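You operate a simulated robot arm through the tools that you are given. There is no shell and no other tool.

Carry out the task below with a simulated robot arm. There is one attempt and no reset: what you move stays moved.

JOB
Repot the young plant into the yellow pot with three scoops of soil.
Fine: pot on the hopper's seat, one scoop, plant in upright, then two more; spill nothing.

The check looks at the end state, three seconds after you hand in, the way a careful person would. Anything else that was tipped, shoved, dropped, spilled or broken makes it a failure.

ROBOT AND FRAMES
A 7-joint arm with a two-finger parallel gripper, fixed in place. Base frame: the origin is at the foot of the arm, x ahead of it, y to its left, z up. Lengths are in m, angles in rad, forces in N, time in s.
With the tool pointing down near the work surface it reaches from about 0.36 to 0.8 m from the base axis. Its first joint turns from -2.496 to 2.496 rad. Payload 3 kg.
Tool frame: the origin (TCP) lies between the finger pads and is the grasp point; the fingertips stand 0.03 m ahead of it; z points along the fingers, y is the line along which they close. The gripper opens to 0.11 m. The fingers are 0.02 m wide and 0.01 m thick; the gripper's body (0.048 by 0.112 m) begins 0.055 m behind the TCP.
Orientation is that of the tool frame in the base frame, as a unit quaternion [w, x, y, z]. With the fingers straight down and closing along the base's y, the tool's x points along the base's -x, its y along +y and its z along -z.

CONTROLS
- The arm moves only by the tool step_arm. Its argument "increments" is a list of rows, each an object of numbers (a shift or turn left out is 0, a gripper value left out holds the last): "jaw": the finger opening in m, from 0 to 0.11; "dx", "dy", "dz": the shift along the tool's x, y, z in units of 30 mm (1.0 is 30 mm); "wx", "wy", "wz": the turn, a rotation vector about the tool's x, y, z in units of 4 degrees (1.0 is 4 degrees). In form: [{"jaw": .., "dx": .., "dy": .., "dz": .., "wx": .., "wy": .., "wz": ..}, ...]. A call has 1 to 20 rows; each row shifts and turns the commanded pose from where the row before left it, along the tool's axes as they then stand. A call with a number of a shift or a turn outside -1 to 1 is refused whole. Each row takes 0.2 s and may step no farther than 0.05 m and 0.15 rad from the row before; otherwise, or with a gripper value out of range, the whole call is refused. A pose out of reach is approached as far as the arm can. The call stops where the force on the tool passes 90 N (or 10 N more than at its start, if that is more) or the arm is blocked; 0.2 s more then pass. The fingers move at their own pace (about 0.153 m/s each) and stop on an object; they squeeze with about 21 N. The grip force told is the motor's: it shows also when the fingers shut on nothing. Time passes only in rows, and 0.2 s behind the last, so rows that do not move let the fingers close. The reply holds the time, the measured pose of the TCP, the force on the tool along the base axes, the opening and the grip force, in the units named above and with some noise, with the torque about the TCP (base axes, N m) and any sound that the robot's microphone picked up, and new pictures: "pictures" is both (left out), scene, wrist or none.
- Cameras (640 x 400 px; columns grow to the right, rows downward): "scene" is fixed at [0.3913, -0.6531, 1.5348]; the picture's right is [0.93, -0.37, 0.00], its down [-0.17, -0.43, -0.88] and it looks along [0.33, 0.82, -0.47] (base axes); focal length 343 px, centre (320, 200). "wrist" rides on the gripper at [0.072, 0.017, -0.103] in the tool frame; the picture's right is [-0.23, 0.97, 0.00], its down [-0.76, -0.18, -0.62] and it looks along [-0.61, -0.14, 0.78] (tool axes); focal length 222 px, centre (320, 200). There is no depth. A picture from a camera that has moved, and an enlarged one, comes with that camera's place and axes in the base frame and with its lens. The place of the scene camera against the robot may be out by one fixed shift of up to 0.025 m in any direction.
- lift_body(by): slides the trunk up (or, below 0, down) by that many m; the arm rides with it, the base frame stays. It gives what a move gives, with no picture.
- zoom(camera, box): a new picture of the part [left, top, right, bottom] of that camera's present view, enlarged. It takes no simulated time.
- hand_in(): hands the job in; it is judged then, once.

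Nothing tells you positions but the pictures and the camera data. Unless the task says otherwise, let go and move clear before handing in.

The tools are called after "Call:" as a command line: name --argument value ..., lists and objects as JSON in quotes. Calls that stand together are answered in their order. step_arm: Moves the arm, as the interface text tells. Its arguments: {"type":"object","properties":{"increments":{"type":"array"},"pictures":{"type":"string","enum":["both","scene","wrist","none"]}},"required":["increments"]} The other tools are called the same way: lift_body (by) slides the trunk up or down; zoom (camera, box) takes an enlarged picture of a part of a camera's view; hand_in () hands the job in.

At the start:

```text
time_s: 0.0
tool_pos: [0.4951, -0.0652, 1.3101]
tcp_rot: [0.001, 0.0, 1.0, 0.0]
contact_force: [-0.3, -0.6, -0.1]
ft_torque: [-0.01, 0.0, 0.02]
opening: 0.1097
gripper_force: 0.2
trunk travel left (down, up): [-0.4, 0.09]
```

scene: 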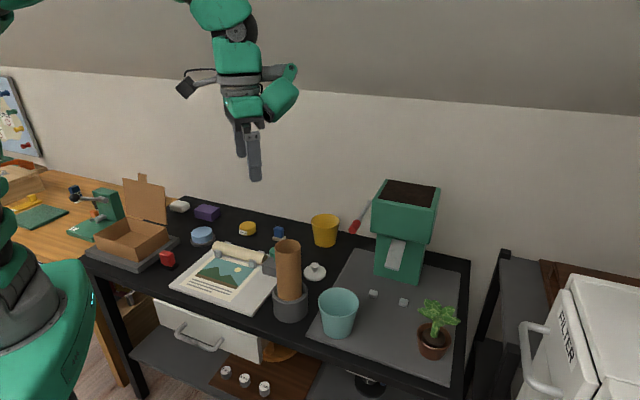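
wrist: 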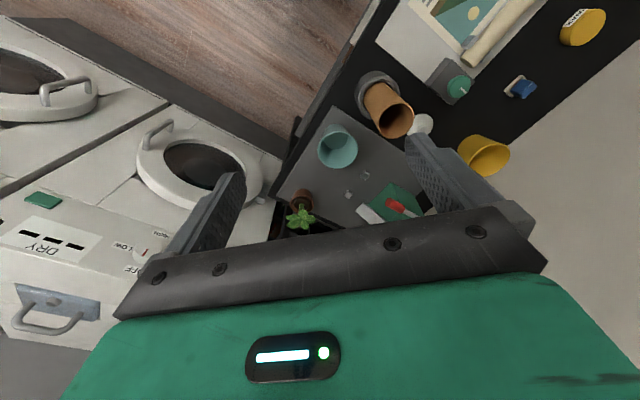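

I see a dark table with a yellow pot at the back, a green hopper with soil on a grey mat, a teal pot, and a small plant in a brown pot at the right front. I'll look closer before moving.

Call:
zoom --camera "scene" --box '[300, 160, 480, 272]'

Call:
zoom --camera "scene" --box '[300, 270, 480, 382]'

Call:
zoom --camera "wrist" --box '[260, 80, 520, 242]'

Call:
zoom --camera "scene" --box '[160, 190, 340, 302]'

```text
3.56 times, centred on (390, 216) of scene
camera zoom: at [0.3913, -0.6531, 1.5348], right [0.93, -0.37, 0.0], down [-0.17, -0.43, -0.88], along [0.33, 0.82, -0.47], focal length 1221 px, centre (71, 143)
```

zoom: 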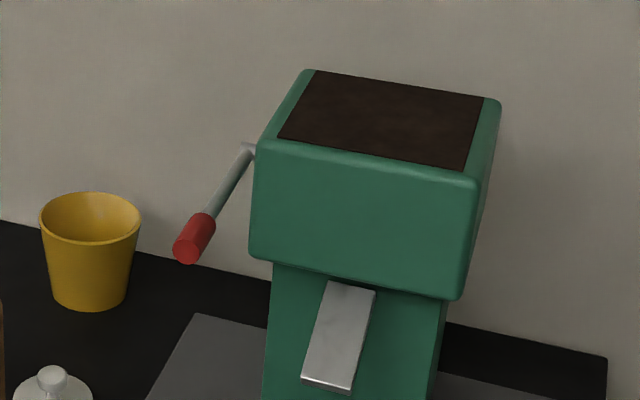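

```text
3.56 times, centred on (390, 326) of scene
camera zoom: at [0.3913, -0.6531, 1.5348], right [0.93, -0.37, 0.0], down [-0.17, -0.43, -0.88], along [0.33, 0.82, -0.47], focal length 1221 px, centre (71, -248)
```

zoom: 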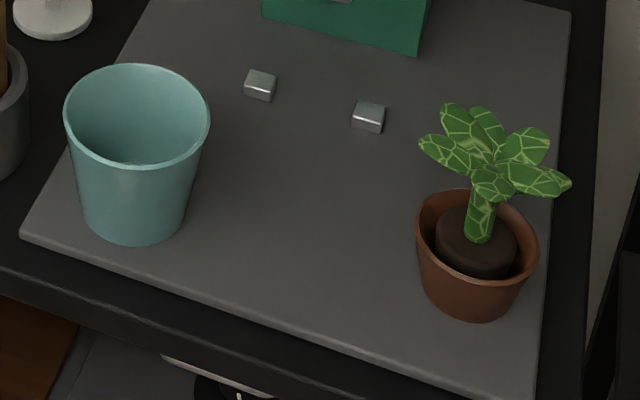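

```text
2.46 times, centred on (390, 161) of wrist
camera zoom: at [0.4244, -0.0491, 1.4146], right [0.23, 0.97, 0.0], down [0.76, -0.18, 0.62], along [0.61, -0.14, -0.78], focal length 547 px, centre (148, 296)
```

zoom: 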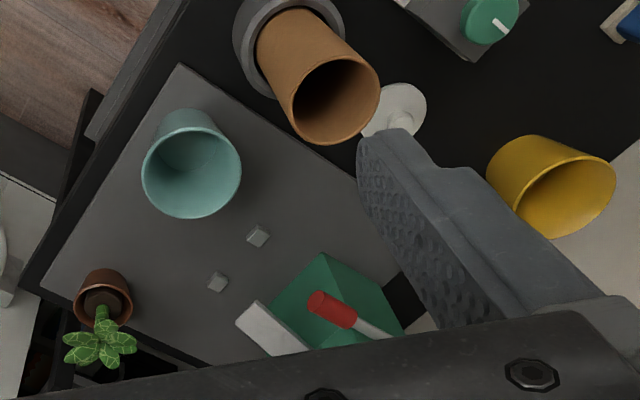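

```text
3.56 times, centred on (250, 246) of scene
camera zoom: at [0.3913, -0.6531, 1.5348], right [0.93, -0.37, 0.0], down [-0.17, -0.43, -0.88], along [0.33, 0.82, -0.47], focal length 1221 px, centre (569, 36)
```

zoom: 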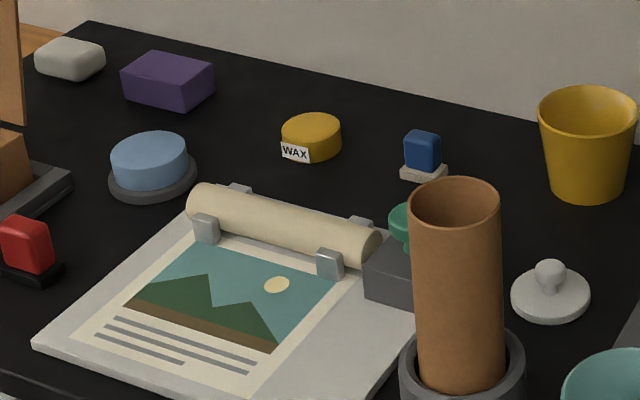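

The table is at roughly z 0.80, the hopper seat studs near (0.86,-0.03), the yellow pot near (0.81,0.34) and the plant near (0.85,-0.21). Next I lower the trunk a little and look again from closer.

Call:
lift_body --by -0.1

Call:
step_arm --increments '[{"dx": -1, "dy": -0.5}, {"dx": -1, "dy": -0.5}, {"dx": -1}, {"dx": -1}, {}]'

```text
time_s: 1.3
tool_pos: [0.4956, -0.0639, 1.2111]
tcp_rot: [0.0, 0.0, 1.0, 0.0]
contact_force: [-0.8, 0.5, 0.7]
ft_torque: [-0.01, 0.02, 0.01]
opening: 0.1102
gripper_force: 0.2
trunk travel left (down, up): [-0.3, 0.19]
```

```text
time_s: 2.5
tool_pos: [0.6176, -0.0948, 1.2102]
tcp_rot: [-0.001, 0.0, 1.0, 0.0]
contact_force: [-0.3, 0.2, 0.5]
ft_torque: [0.02, 0.03, -0.01]
opening: 0.1099
gripper_force: 0.2
trunk travel left (down, up): [-0.3, 0.19]
camera wrist: at [0.5468, -0.0798, 1.314], right [0.23, 0.97, 0.0], down [0.76, -0.18, 0.62], along [0.61, -0.14, -0.78], focal length 222 px, centre (320, 200)
```

scene: 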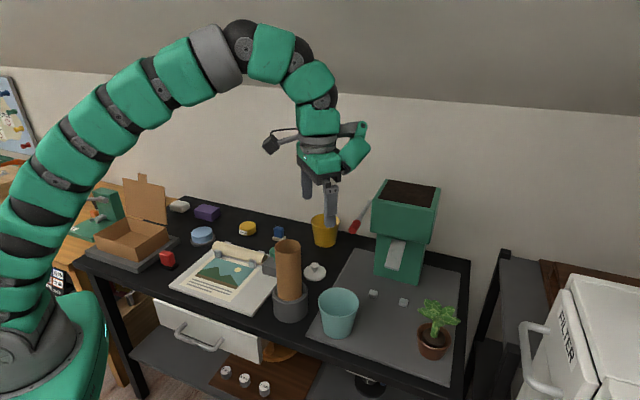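
wrist: 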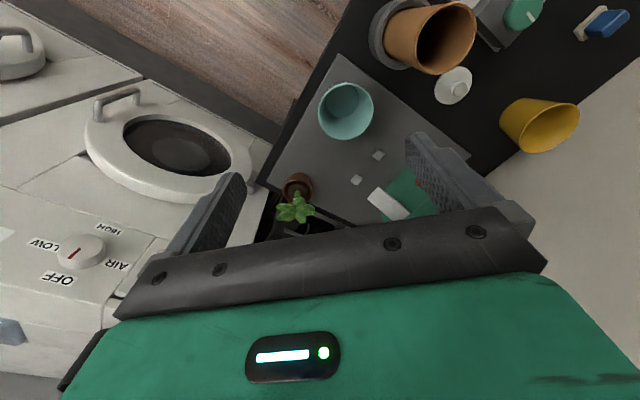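

The hand is now over the mat, and the wrist camera sees the chute, studs and pots. I'll zoom in for geometry.

Call:
zoom --camera "wrist" --box '[260, 70, 480, 230]'

Call:
zoom --camera "wrist" --box '[420, 60, 620, 185]'

Call:
zoom --camera "scene" --box '[340, 170, 450, 310]'

```text
2.50 times, centred on (370, 150) of wrist
camera zoom: at [0.5468, -0.0798, 1.314], right [0.23, 0.97, 0.0], down [0.76, -0.18, 0.62], along [0.61, -0.14, -0.78], focal length 555 px, centre (195, 325)
```

zoom: 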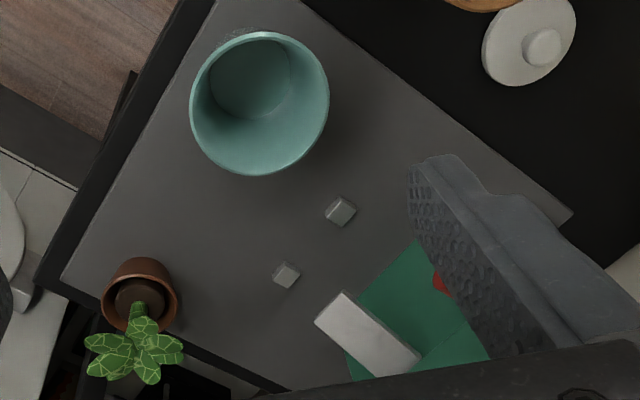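

```text
3.20 times, centred on (520, 122) of wrist
camera zoom: at [0.5468, -0.0798, 1.314], right [0.23, 0.97, 0.0], down [0.76, -0.18, 0.62], along [0.61, -0.14, -0.78], focal length 711 px, centre (-320, 448)
```

zoom: 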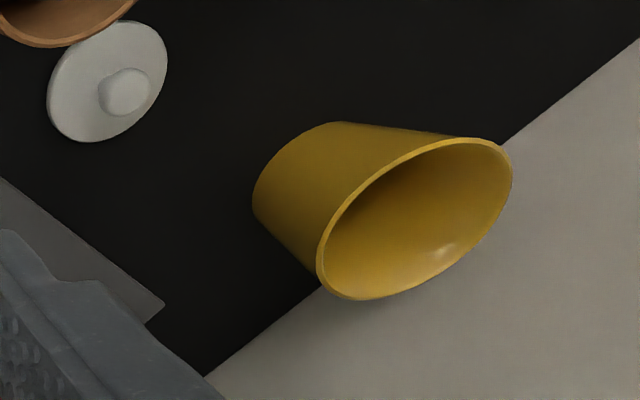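

```text
2.86 times, centred on (395, 240) of scene
camera zoom: at [0.3913, -0.6531, 1.5348], right [0.93, -0.37, 0.0], down [-0.17, -0.43, -0.88], along [0.33, 0.82, -0.47], focal length 981 px, centre (106, 86)
```

zoom: 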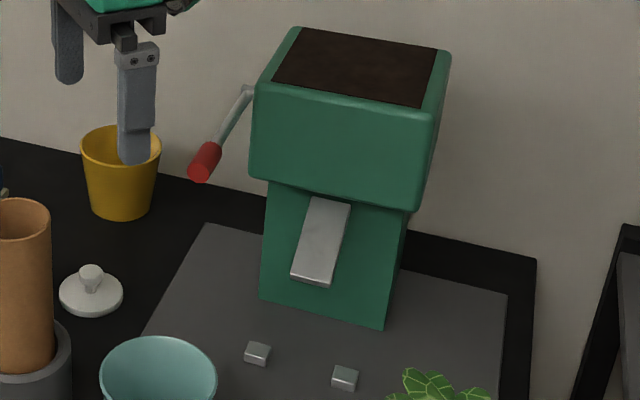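

The seat is two studs under the chute, with the pot presumably going in front of them. The hopper's red handle looks like a lever on its left side, so I'll move left to view it and the yellow pot.

Call:
step_arm --increments '[{"dy": 1}, {"dy": 1}, {"dy": 1}, {"dy": 1}, {"dy": 1}, {"dy": 1}, {"dy": 1}, {"dy": 1}, {"dy": 1}, {"dy": 1}, {}]'

Call:
zoom --camera "wrist" --box '[160, 60, 480, 260]'

Call:
zoom --camera "scene" --box '[300, 160, 460, 300]'

```text
time_s: 4.9
tool_pos: [0.6169, 0.2053, 1.2107]
tcp_rot: [0.0, 0.0, 1.0, 0.0]
contact_force: [-0.5, 1.2, -0.6]
ft_torque: [-0.03, 0.03, 0.03]
opening: 0.11
gripper_force: 0.1
trunk travel left (down, up): [-0.3, 0.19]
camera wrist: at [0.5457, 0.2216, 1.3143], right [0.23, 0.97, 0.0], down [0.76, -0.18, 0.62], along [0.61, -0.14, -0.78], focal length 222 px, centre (320, 200)
```

scene: 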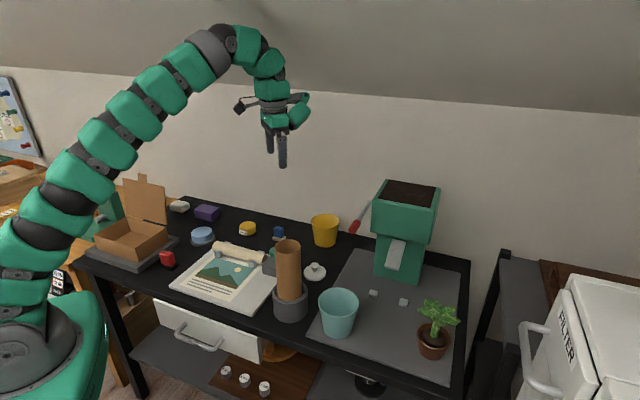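
wrist: 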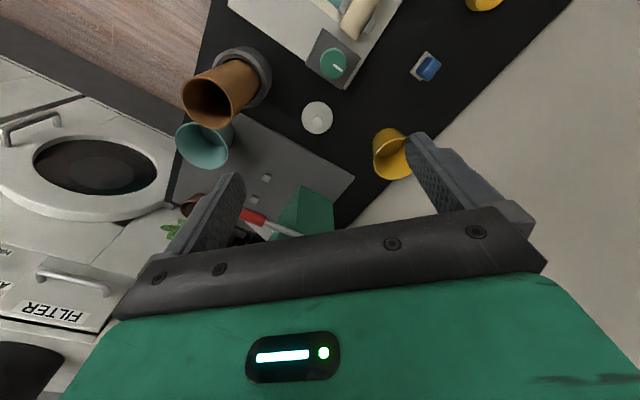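

```text
2.00 times, centred on (320, 160) of wrist
camera zoom: at [0.5457, 0.2216, 1.3143], right [0.23, 0.97, 0.0], down [0.76, -0.18, 0.62], along [0.61, -0.14, -0.78], focal length 444 px, centre (320, 280)
```

zoom: 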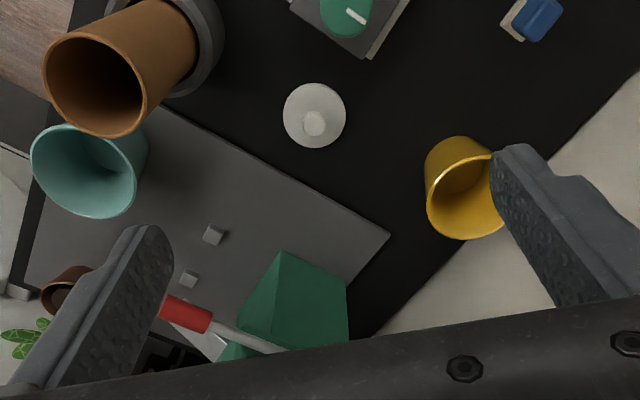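

```text
2.86 times, centred on (380, 230) of scene
camera zoom: at [0.3913, -0.6531, 1.5348], right [0.93, -0.37, 0.0], down [-0.17, -0.43, -0.88], along [0.33, 0.82, -0.47], focal length 981 px, centre (149, 114)
```

zoom: 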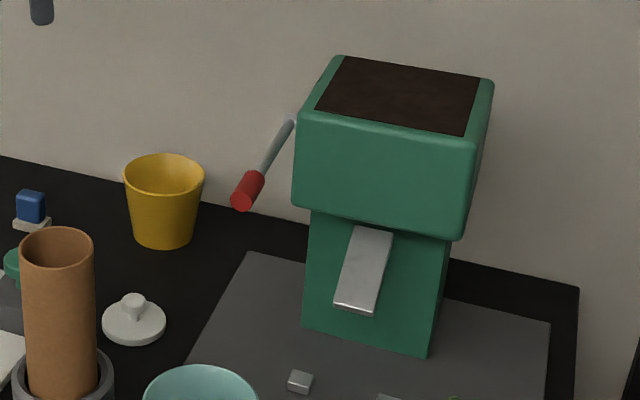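

The handle is a straight lever pointing forward, tip near (0.765,0.038,1.03). I'll grip the yellow pot by its near wall, so I turn the hand 90° (camera to the right side) and look.

Call:
step_arm --increments '[{"wz": -1}, {"wz": -1}, {"wz": -1}, {"wz": -1}, {"wz": -1}, {"wz": -1}, {"wz": -1}, {"wz": -1}, {"wz": -1}, {"wz": -1}, {"wz": -1}, {"wz": -1}, {"wz": -1}, {"wz": -1}, {"wz": -1}, {"wz": -1}, {"wz": -1}, {"wz": -1}, {"wz": -1}, {"wz": -1}]' --pictures "none"

Call:
step_arm --increments '[{"wz": -1}, {"wz": -1}, {"wz": -0.5}, {}]'

```text
time_s: 9.1
tool_pos: [0.6162, 0.2052, 1.212]
tcp_rot: [0.001, -0.644, 0.765, 0.0]
contact_force: [0.8, -0.2, -0.3]
ft_torque: [0.0, 0.0, 0.0]
opening: 0.1102
gripper_force: 0.0
trunk travel left (down, up): [-0.3, 0.19]
```

```text
time_s: 10.1
tool_pos: [0.616, 0.2046, 1.2108]
tcp_rot: [0.0, 0.708, -0.707, 0.0]
contact_force: [-0.4, 0.3, 0.0]
ft_torque: [0.02, -0.04, 0.01]
opening: 0.1103
gripper_force: 0.0
trunk travel left (down, up): [-0.3, 0.19]
camera wrist: at [0.6008, 0.1316, 1.3151], right [-0.97, 0.23, 0.0], down [0.18, 0.76, 0.62], along [0.14, 0.61, -0.78], focal length 222 px, centre (320, 200)
```

scene: 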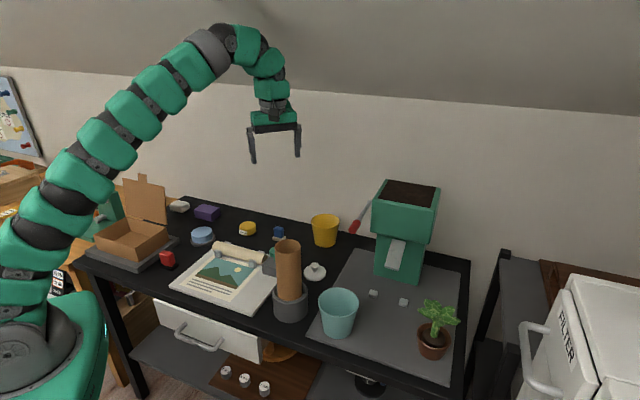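
wrist: 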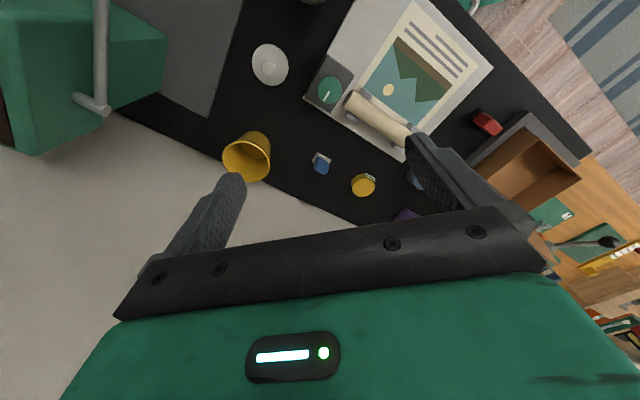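

The hand is turned; this view shows the lever pivot and the yellow pot from the right. Zooming for positions.

Call:
zoom --camera "wrist" --box '[0, 0, 240, 150]'

Call:
zoom --camera "wrist" --box '[200, 110, 300, 200]'

```text
2.67 times, centred on (120, 75) of wrist
camera zoom: at [0.6008, 0.1316, 1.3151], right [-0.97, 0.23, 0.0], down [0.18, 0.76, 0.62], along [0.14, 0.61, -0.78], focal length 592 px, centre (853, 533)
```

zoom: 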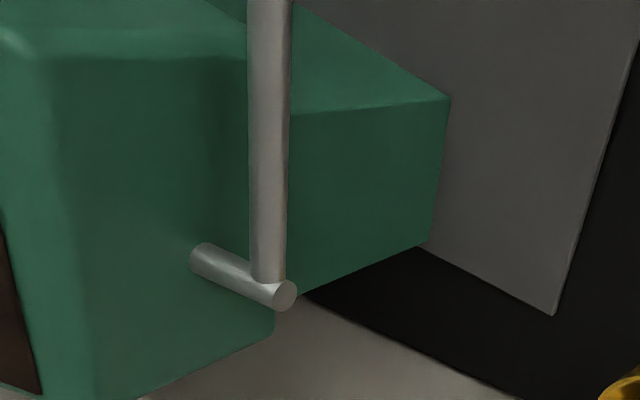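

```text
4.44 times, centred on (250, 155) of wrist
camera zoom: at [0.6008, 0.1316, 1.3151], right [-0.97, 0.23, 0.0], down [0.18, 0.76, 0.62], along [0.14, 0.61, -0.78], focal length 987 px, centre (631, 400)
```

zoom: 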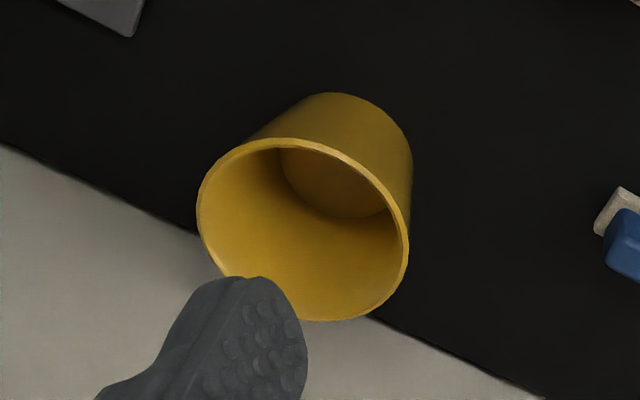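

Yellow pot rim centre is about (0.813,0.329), and the lever pivots about a horizontal axle at (0.88,0.156,1.027). I move beside the pot, lean the hand 9° and lower the trunk.

Call:
step_arm --increments '[{"dx": -0.83, "jaw": 0.07}, {"dx": -0.83}, {"dx": -0.83}, {"dx": -0.83}, {"dx": -0.83}, {"wx": 0.75}, {"wx": 0.75}, {"wx": 0.75}, {}]' --pictures "none"

Call:
lift_body --by -0.2

Call:
step_arm --increments '[{}]'

```text
time_s: 12.1
tool_pos: [0.6063, 0.2917, 1.1821]
tcp_rot: [-0.056, 0.705, -0.705, 0.055]
contact_force: [-0.2, 0.0, 0.3]
ft_torque: [-0.01, -0.06, -0.01]
opening: 0.07
gripper_force: 0.1
out of reach, approached as far as the arm can: row 1, 3, 4, 5
trunk travel left (down, up): [-0.3, 0.19]
```

```text
time_s: 14.3
tool_pos: [0.6052, 0.2899, 0.9812]
tcp_rot: [0.056, -0.705, 0.705, -0.055]
contact_force: [0.1, -0.7, -0.3]
ft_torque: [0.0, 0.01, 0.02]
opening: 0.0701
gripper_force: 0.0
trunk travel left (down, up): [-0.1, 0.39]
```

```text
time_s: 14.7
tool_pos: [0.6049, 0.2913, 0.9812]
tcp_rot: [-0.055, 0.705, -0.705, 0.055]
contact_force: [-0.2, 0.6, 0.7]
ft_torque: [0.02, 0.0, 0.03]
opening: 0.0699
gripper_force: 0.0
trunk travel left (down, up): [-0.1, 0.39]
camera wrist: at [0.5734, 0.2175, 1.0818], right [-0.96, 0.23, -0.15], down [0.08, 0.76, 0.64], along [0.26, 0.61, -0.75], focal length 222 px, centre (320, 200)
```

scene: 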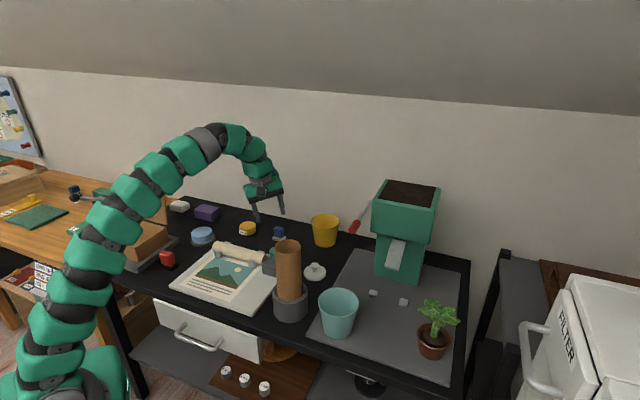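
wrist: 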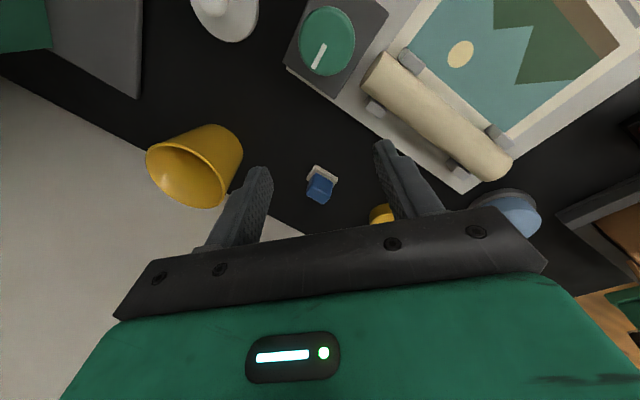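

The hand is now low and left of the pot; one move was reported as partly out of reach, so I step in small increments toward the pot's near wall while staying above it.

Call:
step_arm --increments '[{"dx": -0.25, "dy": -0.79, "dz": 0.125}, {"dx": -0.25, "dy": -0.79, "dz": 0.125}, {"dx": -0.25, "dy": -0.79, "dz": 0.125}, {"dx": -0.25, "dy": -0.79, "dz": 0.125}, {"dx": -0.25, "dy": -0.79, "dz": 0.125}, {}]'

```text
time_s: 16.1
tool_pos: [0.6651, 0.3094, 0.9805]
tcp_rot: [0.055, -0.705, 0.705, -0.056]
contact_force: [-1.3, 1.0, -0.9]
ft_torque: [0.0, -0.01, -0.01]
opening: 0.0699
gripper_force: 0.0
out of reach, approached as far as the arm can: row 3, 4, 5
trunk travel left (down, up): [-0.1, 0.39]
camera wrist: at [0.6324, 0.236, 1.0807], right [-0.96, 0.23, -0.15], down [0.08, 0.76, 0.64], along [0.26, 0.61, -0.75], focal length 222 px, centre (320, 200)
```

scene: 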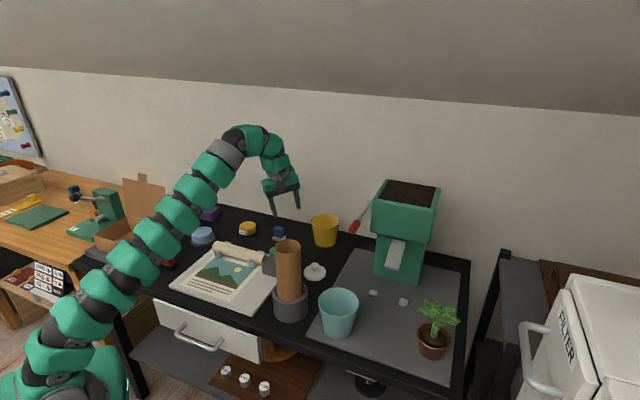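
wrist: 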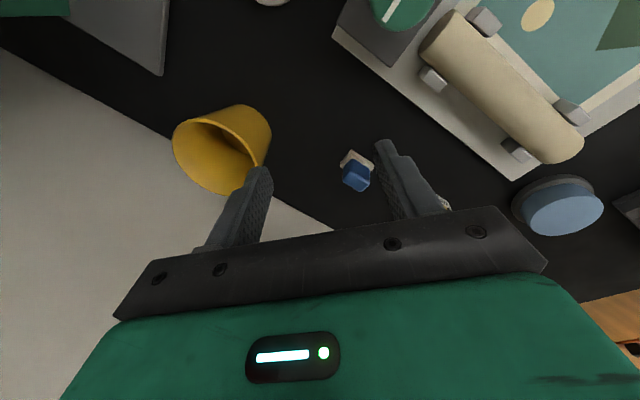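

The arm reports out of reach in this low-trunk posture (wrist bend limit), so I raise the trunk back and reach down with the arm instead.

Call:
lift_body --by 0.3

Call:
step_arm --increments '[{"dz": 0.99, "dy": 0.156}, {"dz": 0.99, "dy": 0.156}, {"dz": 0.99, "dy": 0.156}, {"dz": 0.99, "dy": 0.156}, {"dz": 0.99, "dy": 0.156}, {"dz": 0.99, "dy": 0.156}, {"dz": 0.99, "dy": 0.156}, {"dz": 0.99, "dy": 0.156}, {}]'

```text
time_s: 19.1
tool_pos: [0.6717, 0.3105, 1.2152]
tcp_rot: [-0.062, 0.707, -0.702, 0.059]
contact_force: [0.2, 1.1, 0.4]
ft_torque: [-0.03, 0.01, 0.01]
opening: 0.07
gripper_force: 0.0
trunk travel left (down, up): [-0.4, 0.09]
```

```text
time_s: 21.1
tool_pos: [0.6658, 0.3072, 1.04]
tcp_rot: [0.055, -0.705, 0.705, -0.055]
contact_force: [0.5, 0.0, 0.3]
ft_torque: [-0.02, -0.01, -0.01]
opening: 0.0697
gripper_force: 0.1
trunk travel left (down, up): [-0.4, 0.09]
camera wrist: at [0.6327, 0.235, 1.1405], right [-0.96, 0.23, -0.15], down [0.08, 0.76, 0.64], along [0.26, 0.61, -0.75], focal length 222 px, centre (320, 200)
```

scene: 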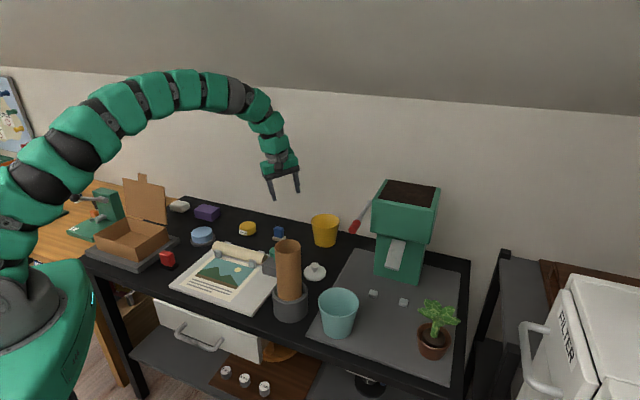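
wrist: 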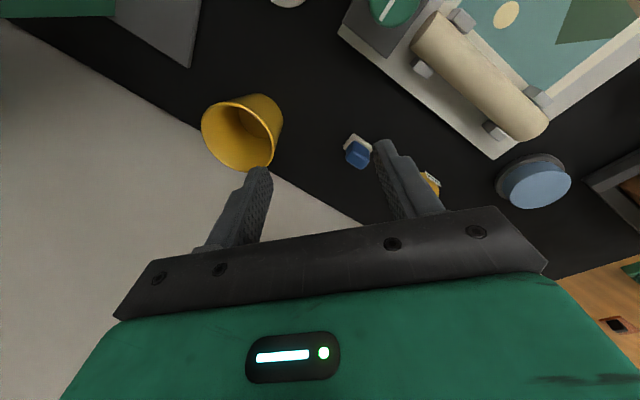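

The arm has room now. I approach above the pot's near rim.

Call:
step_arm --increments '[{"dx": -0.18, "dy": -0.59, "dz": 0.77}, {"dx": -0.18, "dy": -0.59, "dz": 0.77}, {"dx": -0.18, "dy": -0.59, "dz": 0.77}, {"dx": -0.18, "dy": -0.59, "dz": 0.77}, {}]'

Call:
zoom --camera "wrist" --box '[160, 60, 420, 260]'

Call:
zoom --camera "scene" --box '[240, 140, 400, 260]'

```text
time_s: 22.3
tool_pos: [0.7481, 0.332, 0.9625]
tcp_rot: [-0.055, 0.705, -0.704, 0.055]
contact_force: [0.5, -0.7, 0.4]
ft_torque: [-0.03, 0.05, 0.0]
opening: 0.0702
gripper_force: 0.0
trunk travel left (down, up): [-0.4, 0.09]
camera wrist: at [0.7169, 0.2583, 1.0629], right [-0.96, 0.23, -0.15], down [0.08, 0.76, 0.64], along [0.26, 0.61, -0.75], focal length 222 px, centre (320, 200)
```

scene: 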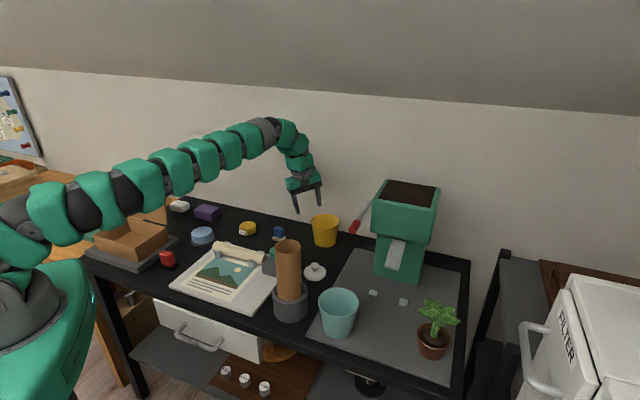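
wrist: 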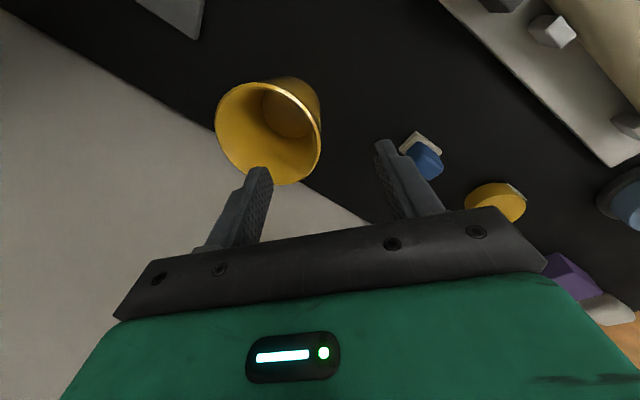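

```text
2.00 times, centred on (290, 160) of wrist
camera zoom: at [0.7169, 0.2583, 1.0629], right [-0.96, 0.23, -0.15], down [0.08, 0.76, 0.64], along [0.26, 0.61, -0.75], focal length 444 px, centre (380, 280)
```

zoom: 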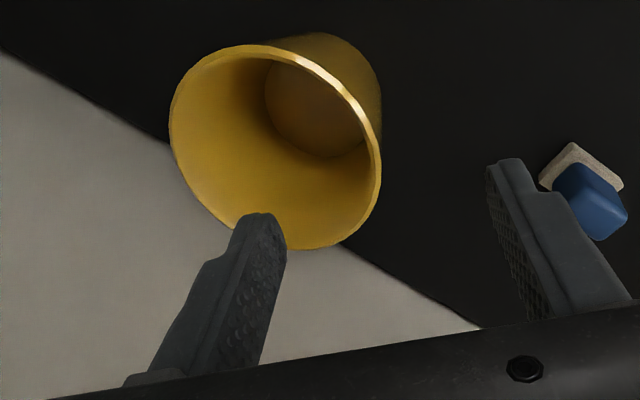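

```text
3.33 times, centred on (320, 200) of scene
camera zoom: at [0.3913, -0.6531, 1.5348], right [0.93, -0.37, 0.0], down [-0.17, -0.43, -0.88], along [0.33, 0.82, -0.47], focal length 1145 px, centre (320, 200)
```

zoom: 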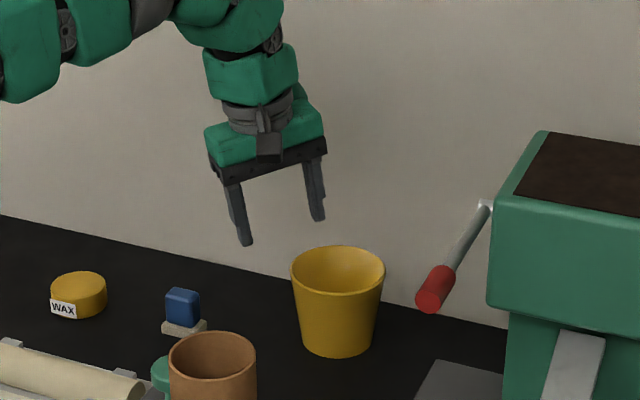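

The descent line along the tool ends right at the near wall of the pot. I descend most of the way and check.

Call:
step_arm --increments '[{"dz": 0.8, "dx": 0.1}, {"dz": 0.8}, {"dz": 0.8}, {}]'

Call:
zoom --camera "wrist" --box '[160, 60, 420, 260]'

Call:
zoom --camera "scene" --box '[240, 140, 400, 260]'

```text
time_s: 23.3
tool_pos: [0.7593, 0.3294, 0.8877]
tcp_rot: [-0.055, 0.706, -0.704, 0.055]
contact_force: [0.3, 0.0, -1.2]
ft_torque: [-0.01, 0.0, -0.01]
opening: 0.07
gripper_force: 0.0
trunk travel left (down, up): [-0.4, 0.09]
camera wrist: at [0.7278, 0.2552, 0.9893], right [-0.96, 0.23, -0.15], down [0.08, 0.76, 0.64], along [0.26, 0.61, -0.75], focal length 222 px, centre (320, 200)
```

scene: 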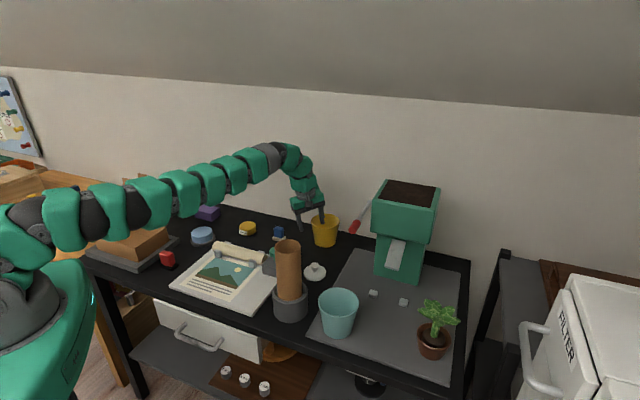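
wrist: 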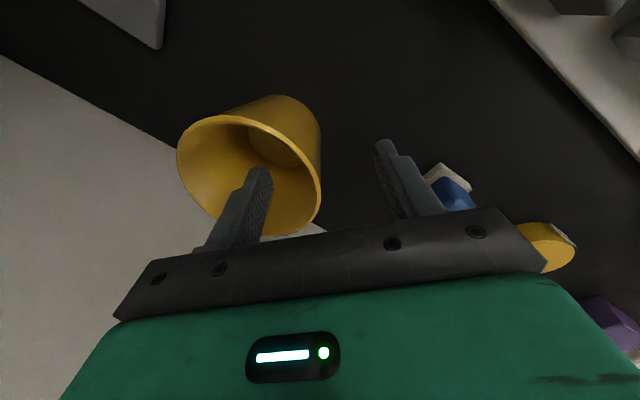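

```text
2.00 times, centred on (290, 160) of wrist
camera zoom: at [0.7278, 0.2552, 0.9893], right [-0.96, 0.23, -0.15], down [0.08, 0.76, 0.64], along [0.26, 0.61, -0.75], focal length 444 px, centre (380, 280)
```

zoom: 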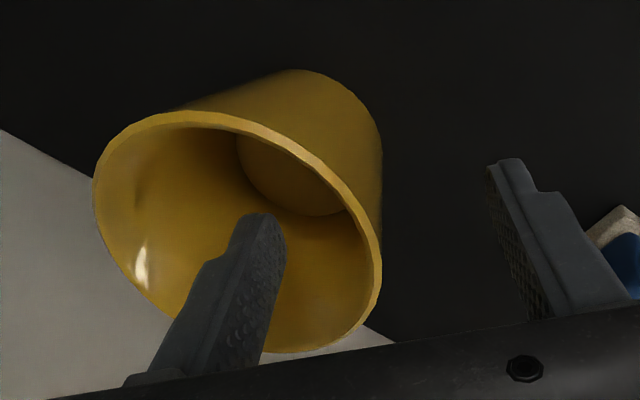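

```text
3.33 times, centred on (320, 200) of scene
camera zoom: at [0.3913, -0.6531, 1.5348], right [0.93, -0.37, 0.0], down [-0.17, -0.43, -0.88], along [0.33, 0.82, -0.47], focal length 1145 px, centre (320, 200)
```

zoom: 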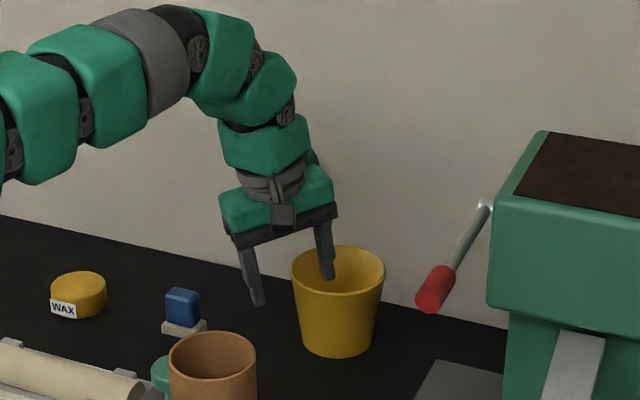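

The rim is at about z 0.867 with the inner finger inside it. I descend the last 3 cm and close gently.

Call:
step_arm --increments '[{"dz": 0.5}, {"dz": 0.5}, {"jaw": 0.04}, {"jaw": 0.02}, {"jaw": 0.0}, {}, {}]'

Call:
zoom --camera "scene" --box '[240, 140, 400, 260]'

```text
time_s: 24.9
tool_pos: [0.7618, 0.3275, 0.8602]
tcp_rot: [0.055, -0.705, 0.705, -0.055]
contact_force: [-1.0, -1.2, -0.6]
ft_torque: [-0.1, 0.16, -0.02]
opening: 0.0078
gripper_force: 20.6
trunk travel left (down, up): [-0.4, 0.09]
camera wrist: at [0.7308, 0.2543, 0.9597], right [-0.96, 0.23, -0.15], down [0.08, 0.76, 0.64], along [0.26, 0.61, -0.75], focal length 222 px, centre (320, 200)
```

scene: 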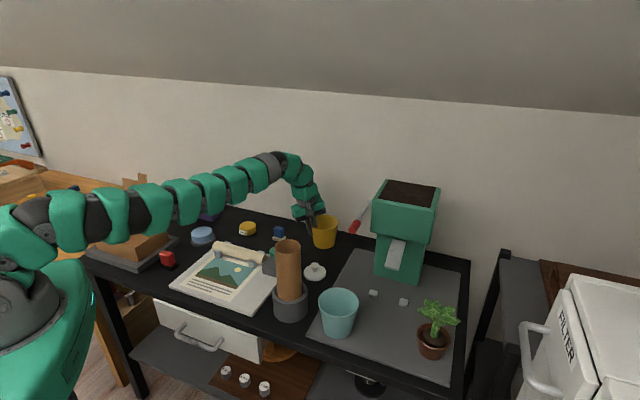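
wrist: 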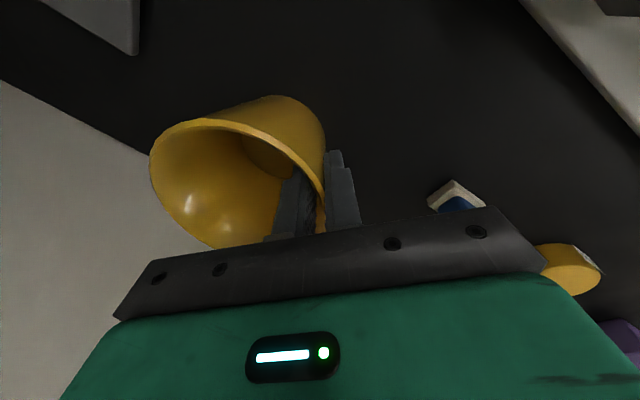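

```text
3.33 times, centred on (320, 200) of scene
camera zoom: at [0.3913, -0.6531, 1.5348], right [0.93, -0.37, 0.0], down [-0.17, -0.43, -0.88], along [0.33, 0.82, -0.47], focal length 1145 px, centre (320, 200)
```

zoom: 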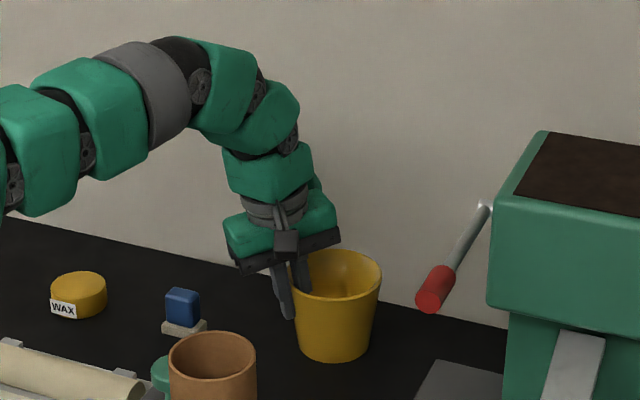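

The pot wall is gripped (opening 7.8 mm, 20.6 N). I lift straight up and check that the pot hangs level.

Call:
step_arm --increments '[{"dz": -0.3, "dy": -0.047}, {"dz": -0.5, "dy": -0.078}, {"dz": -0.988, "dy": -0.156}, {"dz": -0.988, "dy": -0.156}, {}]'

Call:
zoom --camera "scene" --box '[240, 140, 400, 260]'

```text
time_s: 26.1
tool_pos: [0.7635, 0.3278, 0.9427]
tcp_rot: [-0.054, 0.706, -0.704, 0.055]
contact_force: [-0.9, -0.8, -4.0]
ft_torque: [0.03, 0.12, 0.01]
opening: 0.0077
gripper_force: 20.6
trunk travel left (down, up): [-0.4, 0.09]
camera wrist: at [0.7319, 0.2547, 1.0429], right [-0.96, 0.23, -0.15], down [0.08, 0.76, 0.64], along [0.26, 0.61, -0.75], focal length 222 px, centre (320, 200)
```

scene: 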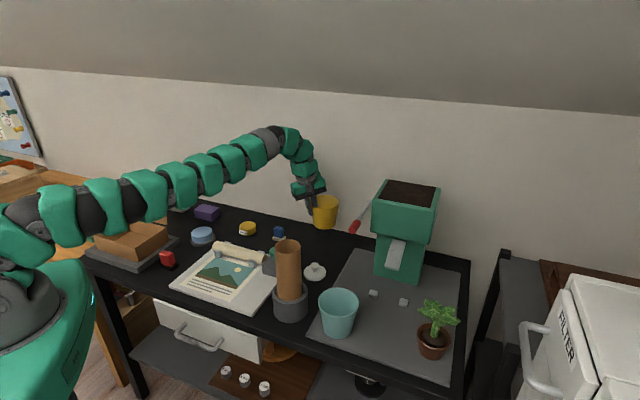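
wrist: 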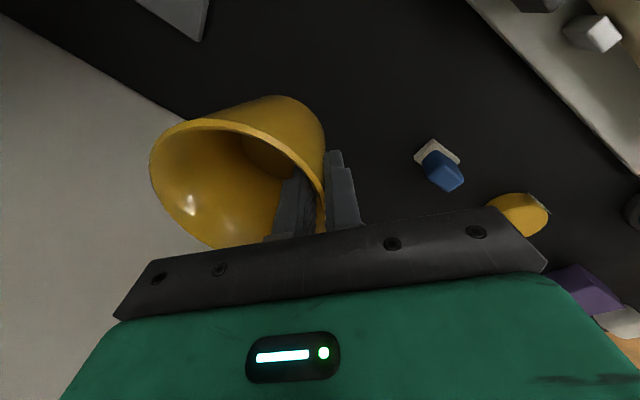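

```text
3.33 times, centred on (320, 200) of scene
camera zoom: at [0.3913, -0.6531, 1.5348], right [0.93, -0.37, 0.0], down [-0.17, -0.43, -0.88], along [0.33, 0.82, -0.47], focal length 1145 px, centre (320, 200)
```

zoom: 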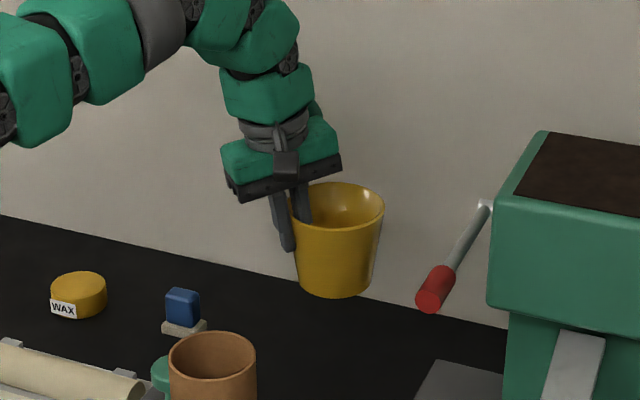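

The pot hangs upright. I raise it high and retract so that its path to the seat clears the lever and the brown tube.

Call:
step_arm --increments '[{"dy": 0.427, "dz": -0.93}, {"dy": 0.427, "dz": -0.93}, {"dy": 0.427, "dz": -0.93}, {"dy": 0.427, "dz": -0.93}, {"dy": 0.427, "dz": -0.93}, {"dy": 0.427, "dz": -0.93}, {"dy": 0.427, "dz": -0.93}, {}]' --pictures "scene"

```text
time_s: 27.9
tool_pos: [0.6442, 0.3295, 1.12]
tcp_rot: [-0.054, 0.705, -0.705, 0.055]
contact_force: [-0.2, 0.8, -3.0]
ft_torque: [0.01, 0.15, -0.02]
opening: 0.0081
gripper_force: 20.8
trunk travel left (down, up): [-0.4, 0.09]
```

scene: 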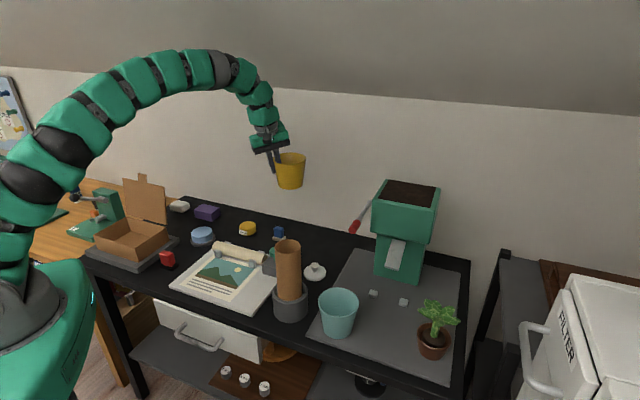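

Pot is high and steady. I now carry it across to the right, ahead of the hopper.

Call:
step_arm --increments '[{"dx": 0.9}, {"dx": 0.9}, {"dx": 0.9}, {"dx": 0.9}, {"dx": 0.9}, {"dx": 0.9}, {"dx": 0.9}, {"dx": 0.9}, {"dx": 0.9}, {"dx": 0.9}, {"dx": 0.9}, {"dx": 0.9}, {"dx": 0.9}, {"dx": 0.9}, {"dx": 0.9}, {}]'

Call:
zoom --camera "wrist" --box '[0, 0, 340, 240]'

```text
time_s: 31.3
tool_pos: [0.6456, -0.0762, 1.1237]
tcp_rot: [-0.056, 0.705, -0.705, 0.055]
contact_force: [0.1, 0.0, -2.5]
ft_torque: [0.01, 0.13, 0.0]
opening: 0.0083
gripper_force: 21.2
trunk travel left (down, up): [-0.4, 0.09]
camera wrist: at [0.6133, -0.1495, 1.2243], right [-0.96, 0.23, -0.15], down [0.08, 0.76, 0.64], along [0.26, 0.61, -0.75], focal length 222 px, centre (320, 200)
```

scene: 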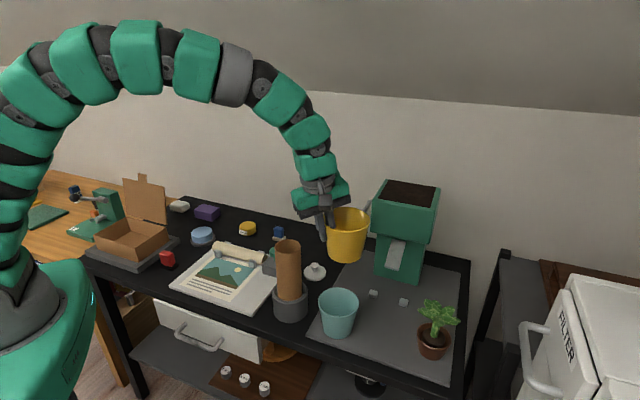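
wrist: 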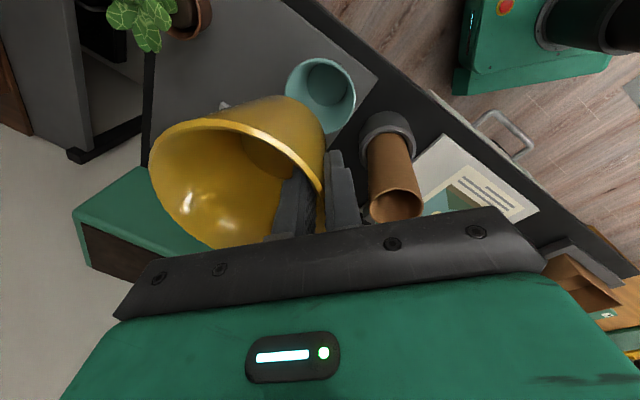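

```text
1.67 times, centred on (170, 120) of wrist
camera zoom: at [0.6133, -0.1495, 1.2243], right [-0.96, 0.23, -0.15], down [0.08, 0.76, 0.64], along [0.26, 0.61, -0.75], focal length 370 px, centre (570, 333)
```

zoom: 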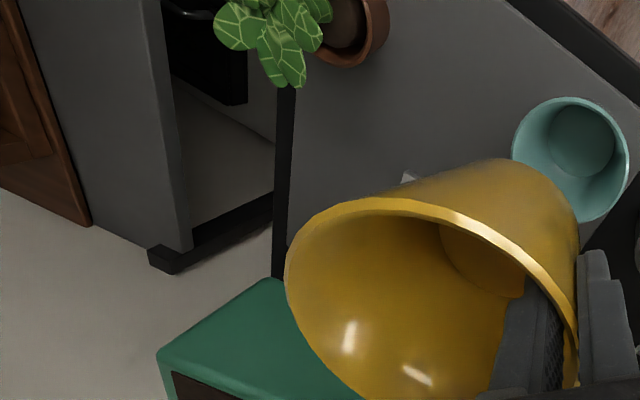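

The pot is held beside the hopper; the studs are near (0.836,0.005) and (0.899,-0.058), table turned 45°. I move forward to just before the seat and descend partway.

Call:
step_arm --increments '[{"dy": -0.81, "dz": 0.128}, {"dy": -0.81, "dz": 0.128}, {"dy": -0.81, "dz": 0.128}, {"dy": -0.81, "dz": 0.128}, {"dy": -0.81, "dz": 0.128}, {"dz": 0.91, "dy": 0.144}, {"dz": 0.91, "dy": 0.144}, {"dz": 0.91, "dy": 0.144}, {"dz": 0.91, "dy": 0.144}, {"dz": 0.91, "dy": 0.144}, {"dz": 0.91, "dy": 0.144}, {}]'

Call:
zoom --camera "wrist" --box '[0, 0, 400, 250]'

Call:
zoom --camera "scene" --box '[300, 200, 460, 340]'

```text
time_s: 33.9
tool_pos: [0.7658, -0.0784, 0.9564]
tcp_rot: [0.055, -0.705, 0.705, -0.056]
contact_force: [0.1, -0.1, -3.4]
ft_torque: [-0.05, 0.16, 0.0]
opening: 0.0082
gripper_force: 21.1
trunk travel left (down, up): [-0.4, 0.09]
camera wrist: at [0.7336, -0.1517, 1.0568], right [-0.96, 0.23, -0.15], down [0.08, 0.76, 0.64], along [0.26, 0.61, -0.75], focal length 222 px, centre (320, 200)
```

scene: 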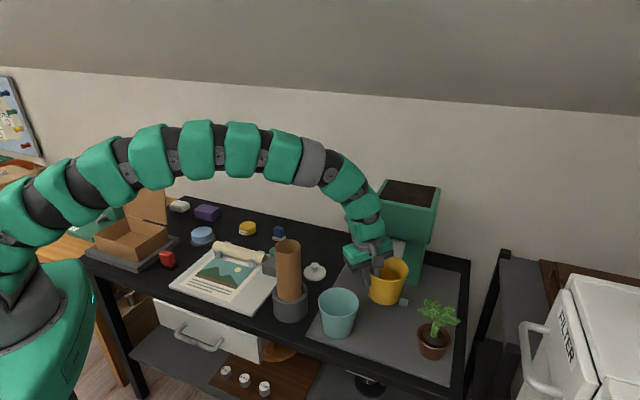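
wrist: 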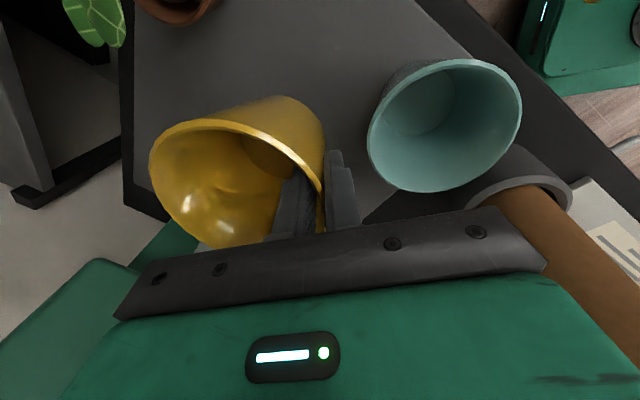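

```text
1.60 times, centred on (200, 125) of wrist
camera zoom: at [0.7336, -0.1517, 1.0568], right [-0.96, 0.23, -0.15], down [0.08, 0.76, 0.64], along [0.26, 0.61, -0.75], focal length 355 px, centre (512, 320)
```

zoom: 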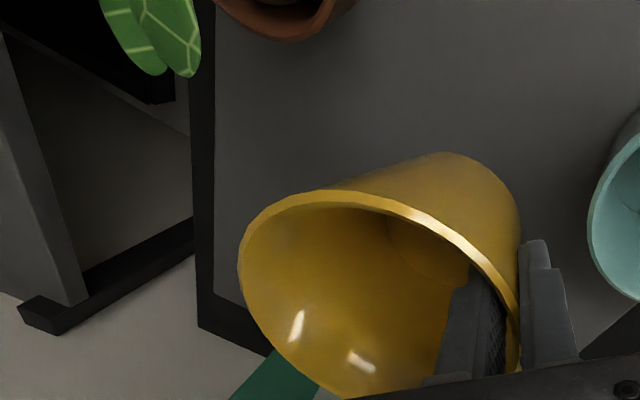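

```text
2.86 times, centred on (380, 270) of scene
camera zoom: at [0.3913, -0.6531, 1.5348], right [0.93, -0.37, 0.0], down [-0.17, -0.43, -0.88], along [0.33, 0.82, -0.47], focal length 981 px, centre (149, 0)
```

zoom: 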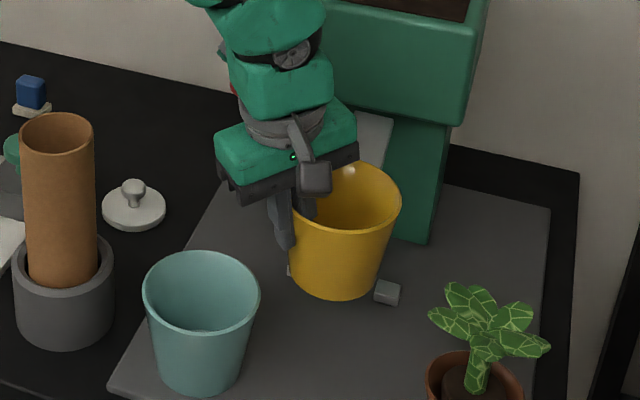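

The pot is centred laterally between the studs and about 4 cm in front of its seat. I lower it toward the mat just ahead of the studs.

Call:
step_arm --increments '[{"dz": 0.82, "dy": 0.13}, {"dz": 0.82, "dy": 0.13}, {"dz": 0.82, "dy": 0.13}, {}]'

Call:
zoom --camera "scene" --box '[300, 200, 460, 340]'

```text
time_s: 34.9
tool_pos: [0.7659, -0.0761, 0.8804]
tcp_rot: [-0.055, 0.705, -0.704, 0.055]
contact_force: [0.1, 0.2, -3.3]
ft_torque: [-0.01, 0.15, -0.02]
opening: 0.0078
gripper_force: 20.6
trunk travel left (down, up): [-0.4, 0.09]
camera wrist: at [0.7346, -0.1505, 0.9802], right [-0.96, 0.23, -0.15], down [0.08, 0.76, 0.64], along [0.26, 0.61, -0.75], focal length 222 px, centre (320, 200)
```

scene: 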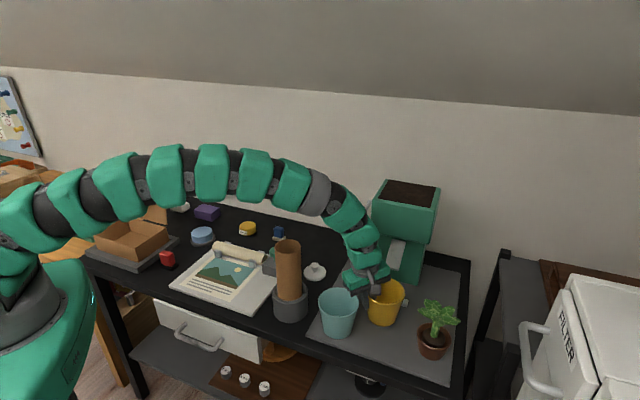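
wrist: 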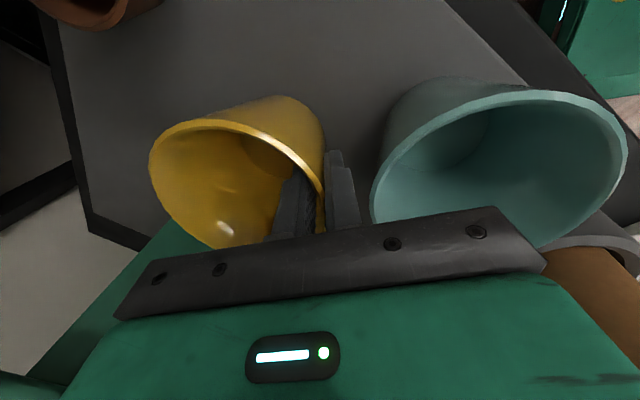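

```text
2.86 times, centred on (380, 270) of scene
camera zoom: at [0.3913, -0.6531, 1.5348], right [0.93, -0.37, 0.0], down [-0.17, -0.43, -0.88], along [0.33, 0.82, -0.47], focal length 981 px, centre (149, 0)
```

zoom: 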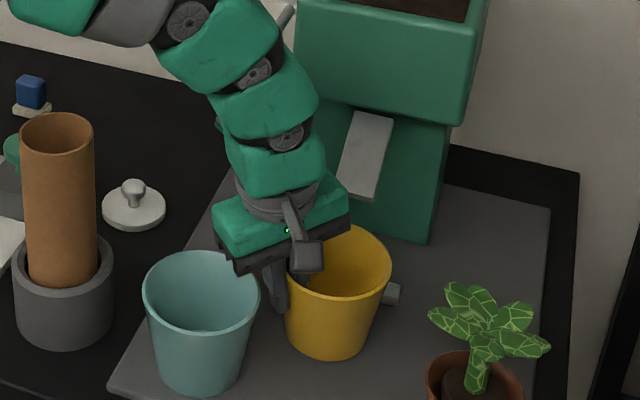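

Close to the mat now. I lower in small steps watching the vertical force.

Call:
step_arm --increments '[{"dz": 0.16, "dy": 0.026}, {"dz": 0.16, "dy": 0.026}, {}]' --pictures "none"

Call:
step_arm --increments '[{"dz": 0.1, "dy": 0.016}, {}]' --pictures "none"

Call:
step_arm --increments '[{"dz": 0.1, "dy": 0.016}, {}]' --pictures "none"

```text
time_s: 35.7
tool_pos: [0.7661, -0.077, 0.8728]
tcp_rot: [-0.057, 0.705, -0.704, 0.056]
contact_force: [-3.4, 3.1, 14.7]
ft_torque: [-0.1, 0.13, -0.01]
opening: 0.0081
gripper_force: 21.4
trunk travel left (down, up): [-0.4, 0.09]
```

```text
time_s: 36.3
tool_pos: [0.7665, -0.0772, 0.8697]
tcp_rot: [-0.056, 0.706, -0.704, 0.056]
contact_force: [3.4, 7.2, 15.5]
ft_torque: [0.24, -0.37, 0.14]
opening: 0.0083
gripper_force: 20.4
trunk travel left (down, up): [-0.4, 0.09]
```

```text
time_s: 36.9
tool_pos: [0.7681, -0.0771, 0.8664]
tcp_rot: [0.054, -0.705, 0.705, -0.055]
contact_force: [4.8, 7.1, 16.8]
ft_torque: [0.1, -0.53, 0.13]
opening: 0.0081
gripper_force: 20.6
trunk travel left (down, up): [-0.4, 0.09]
```

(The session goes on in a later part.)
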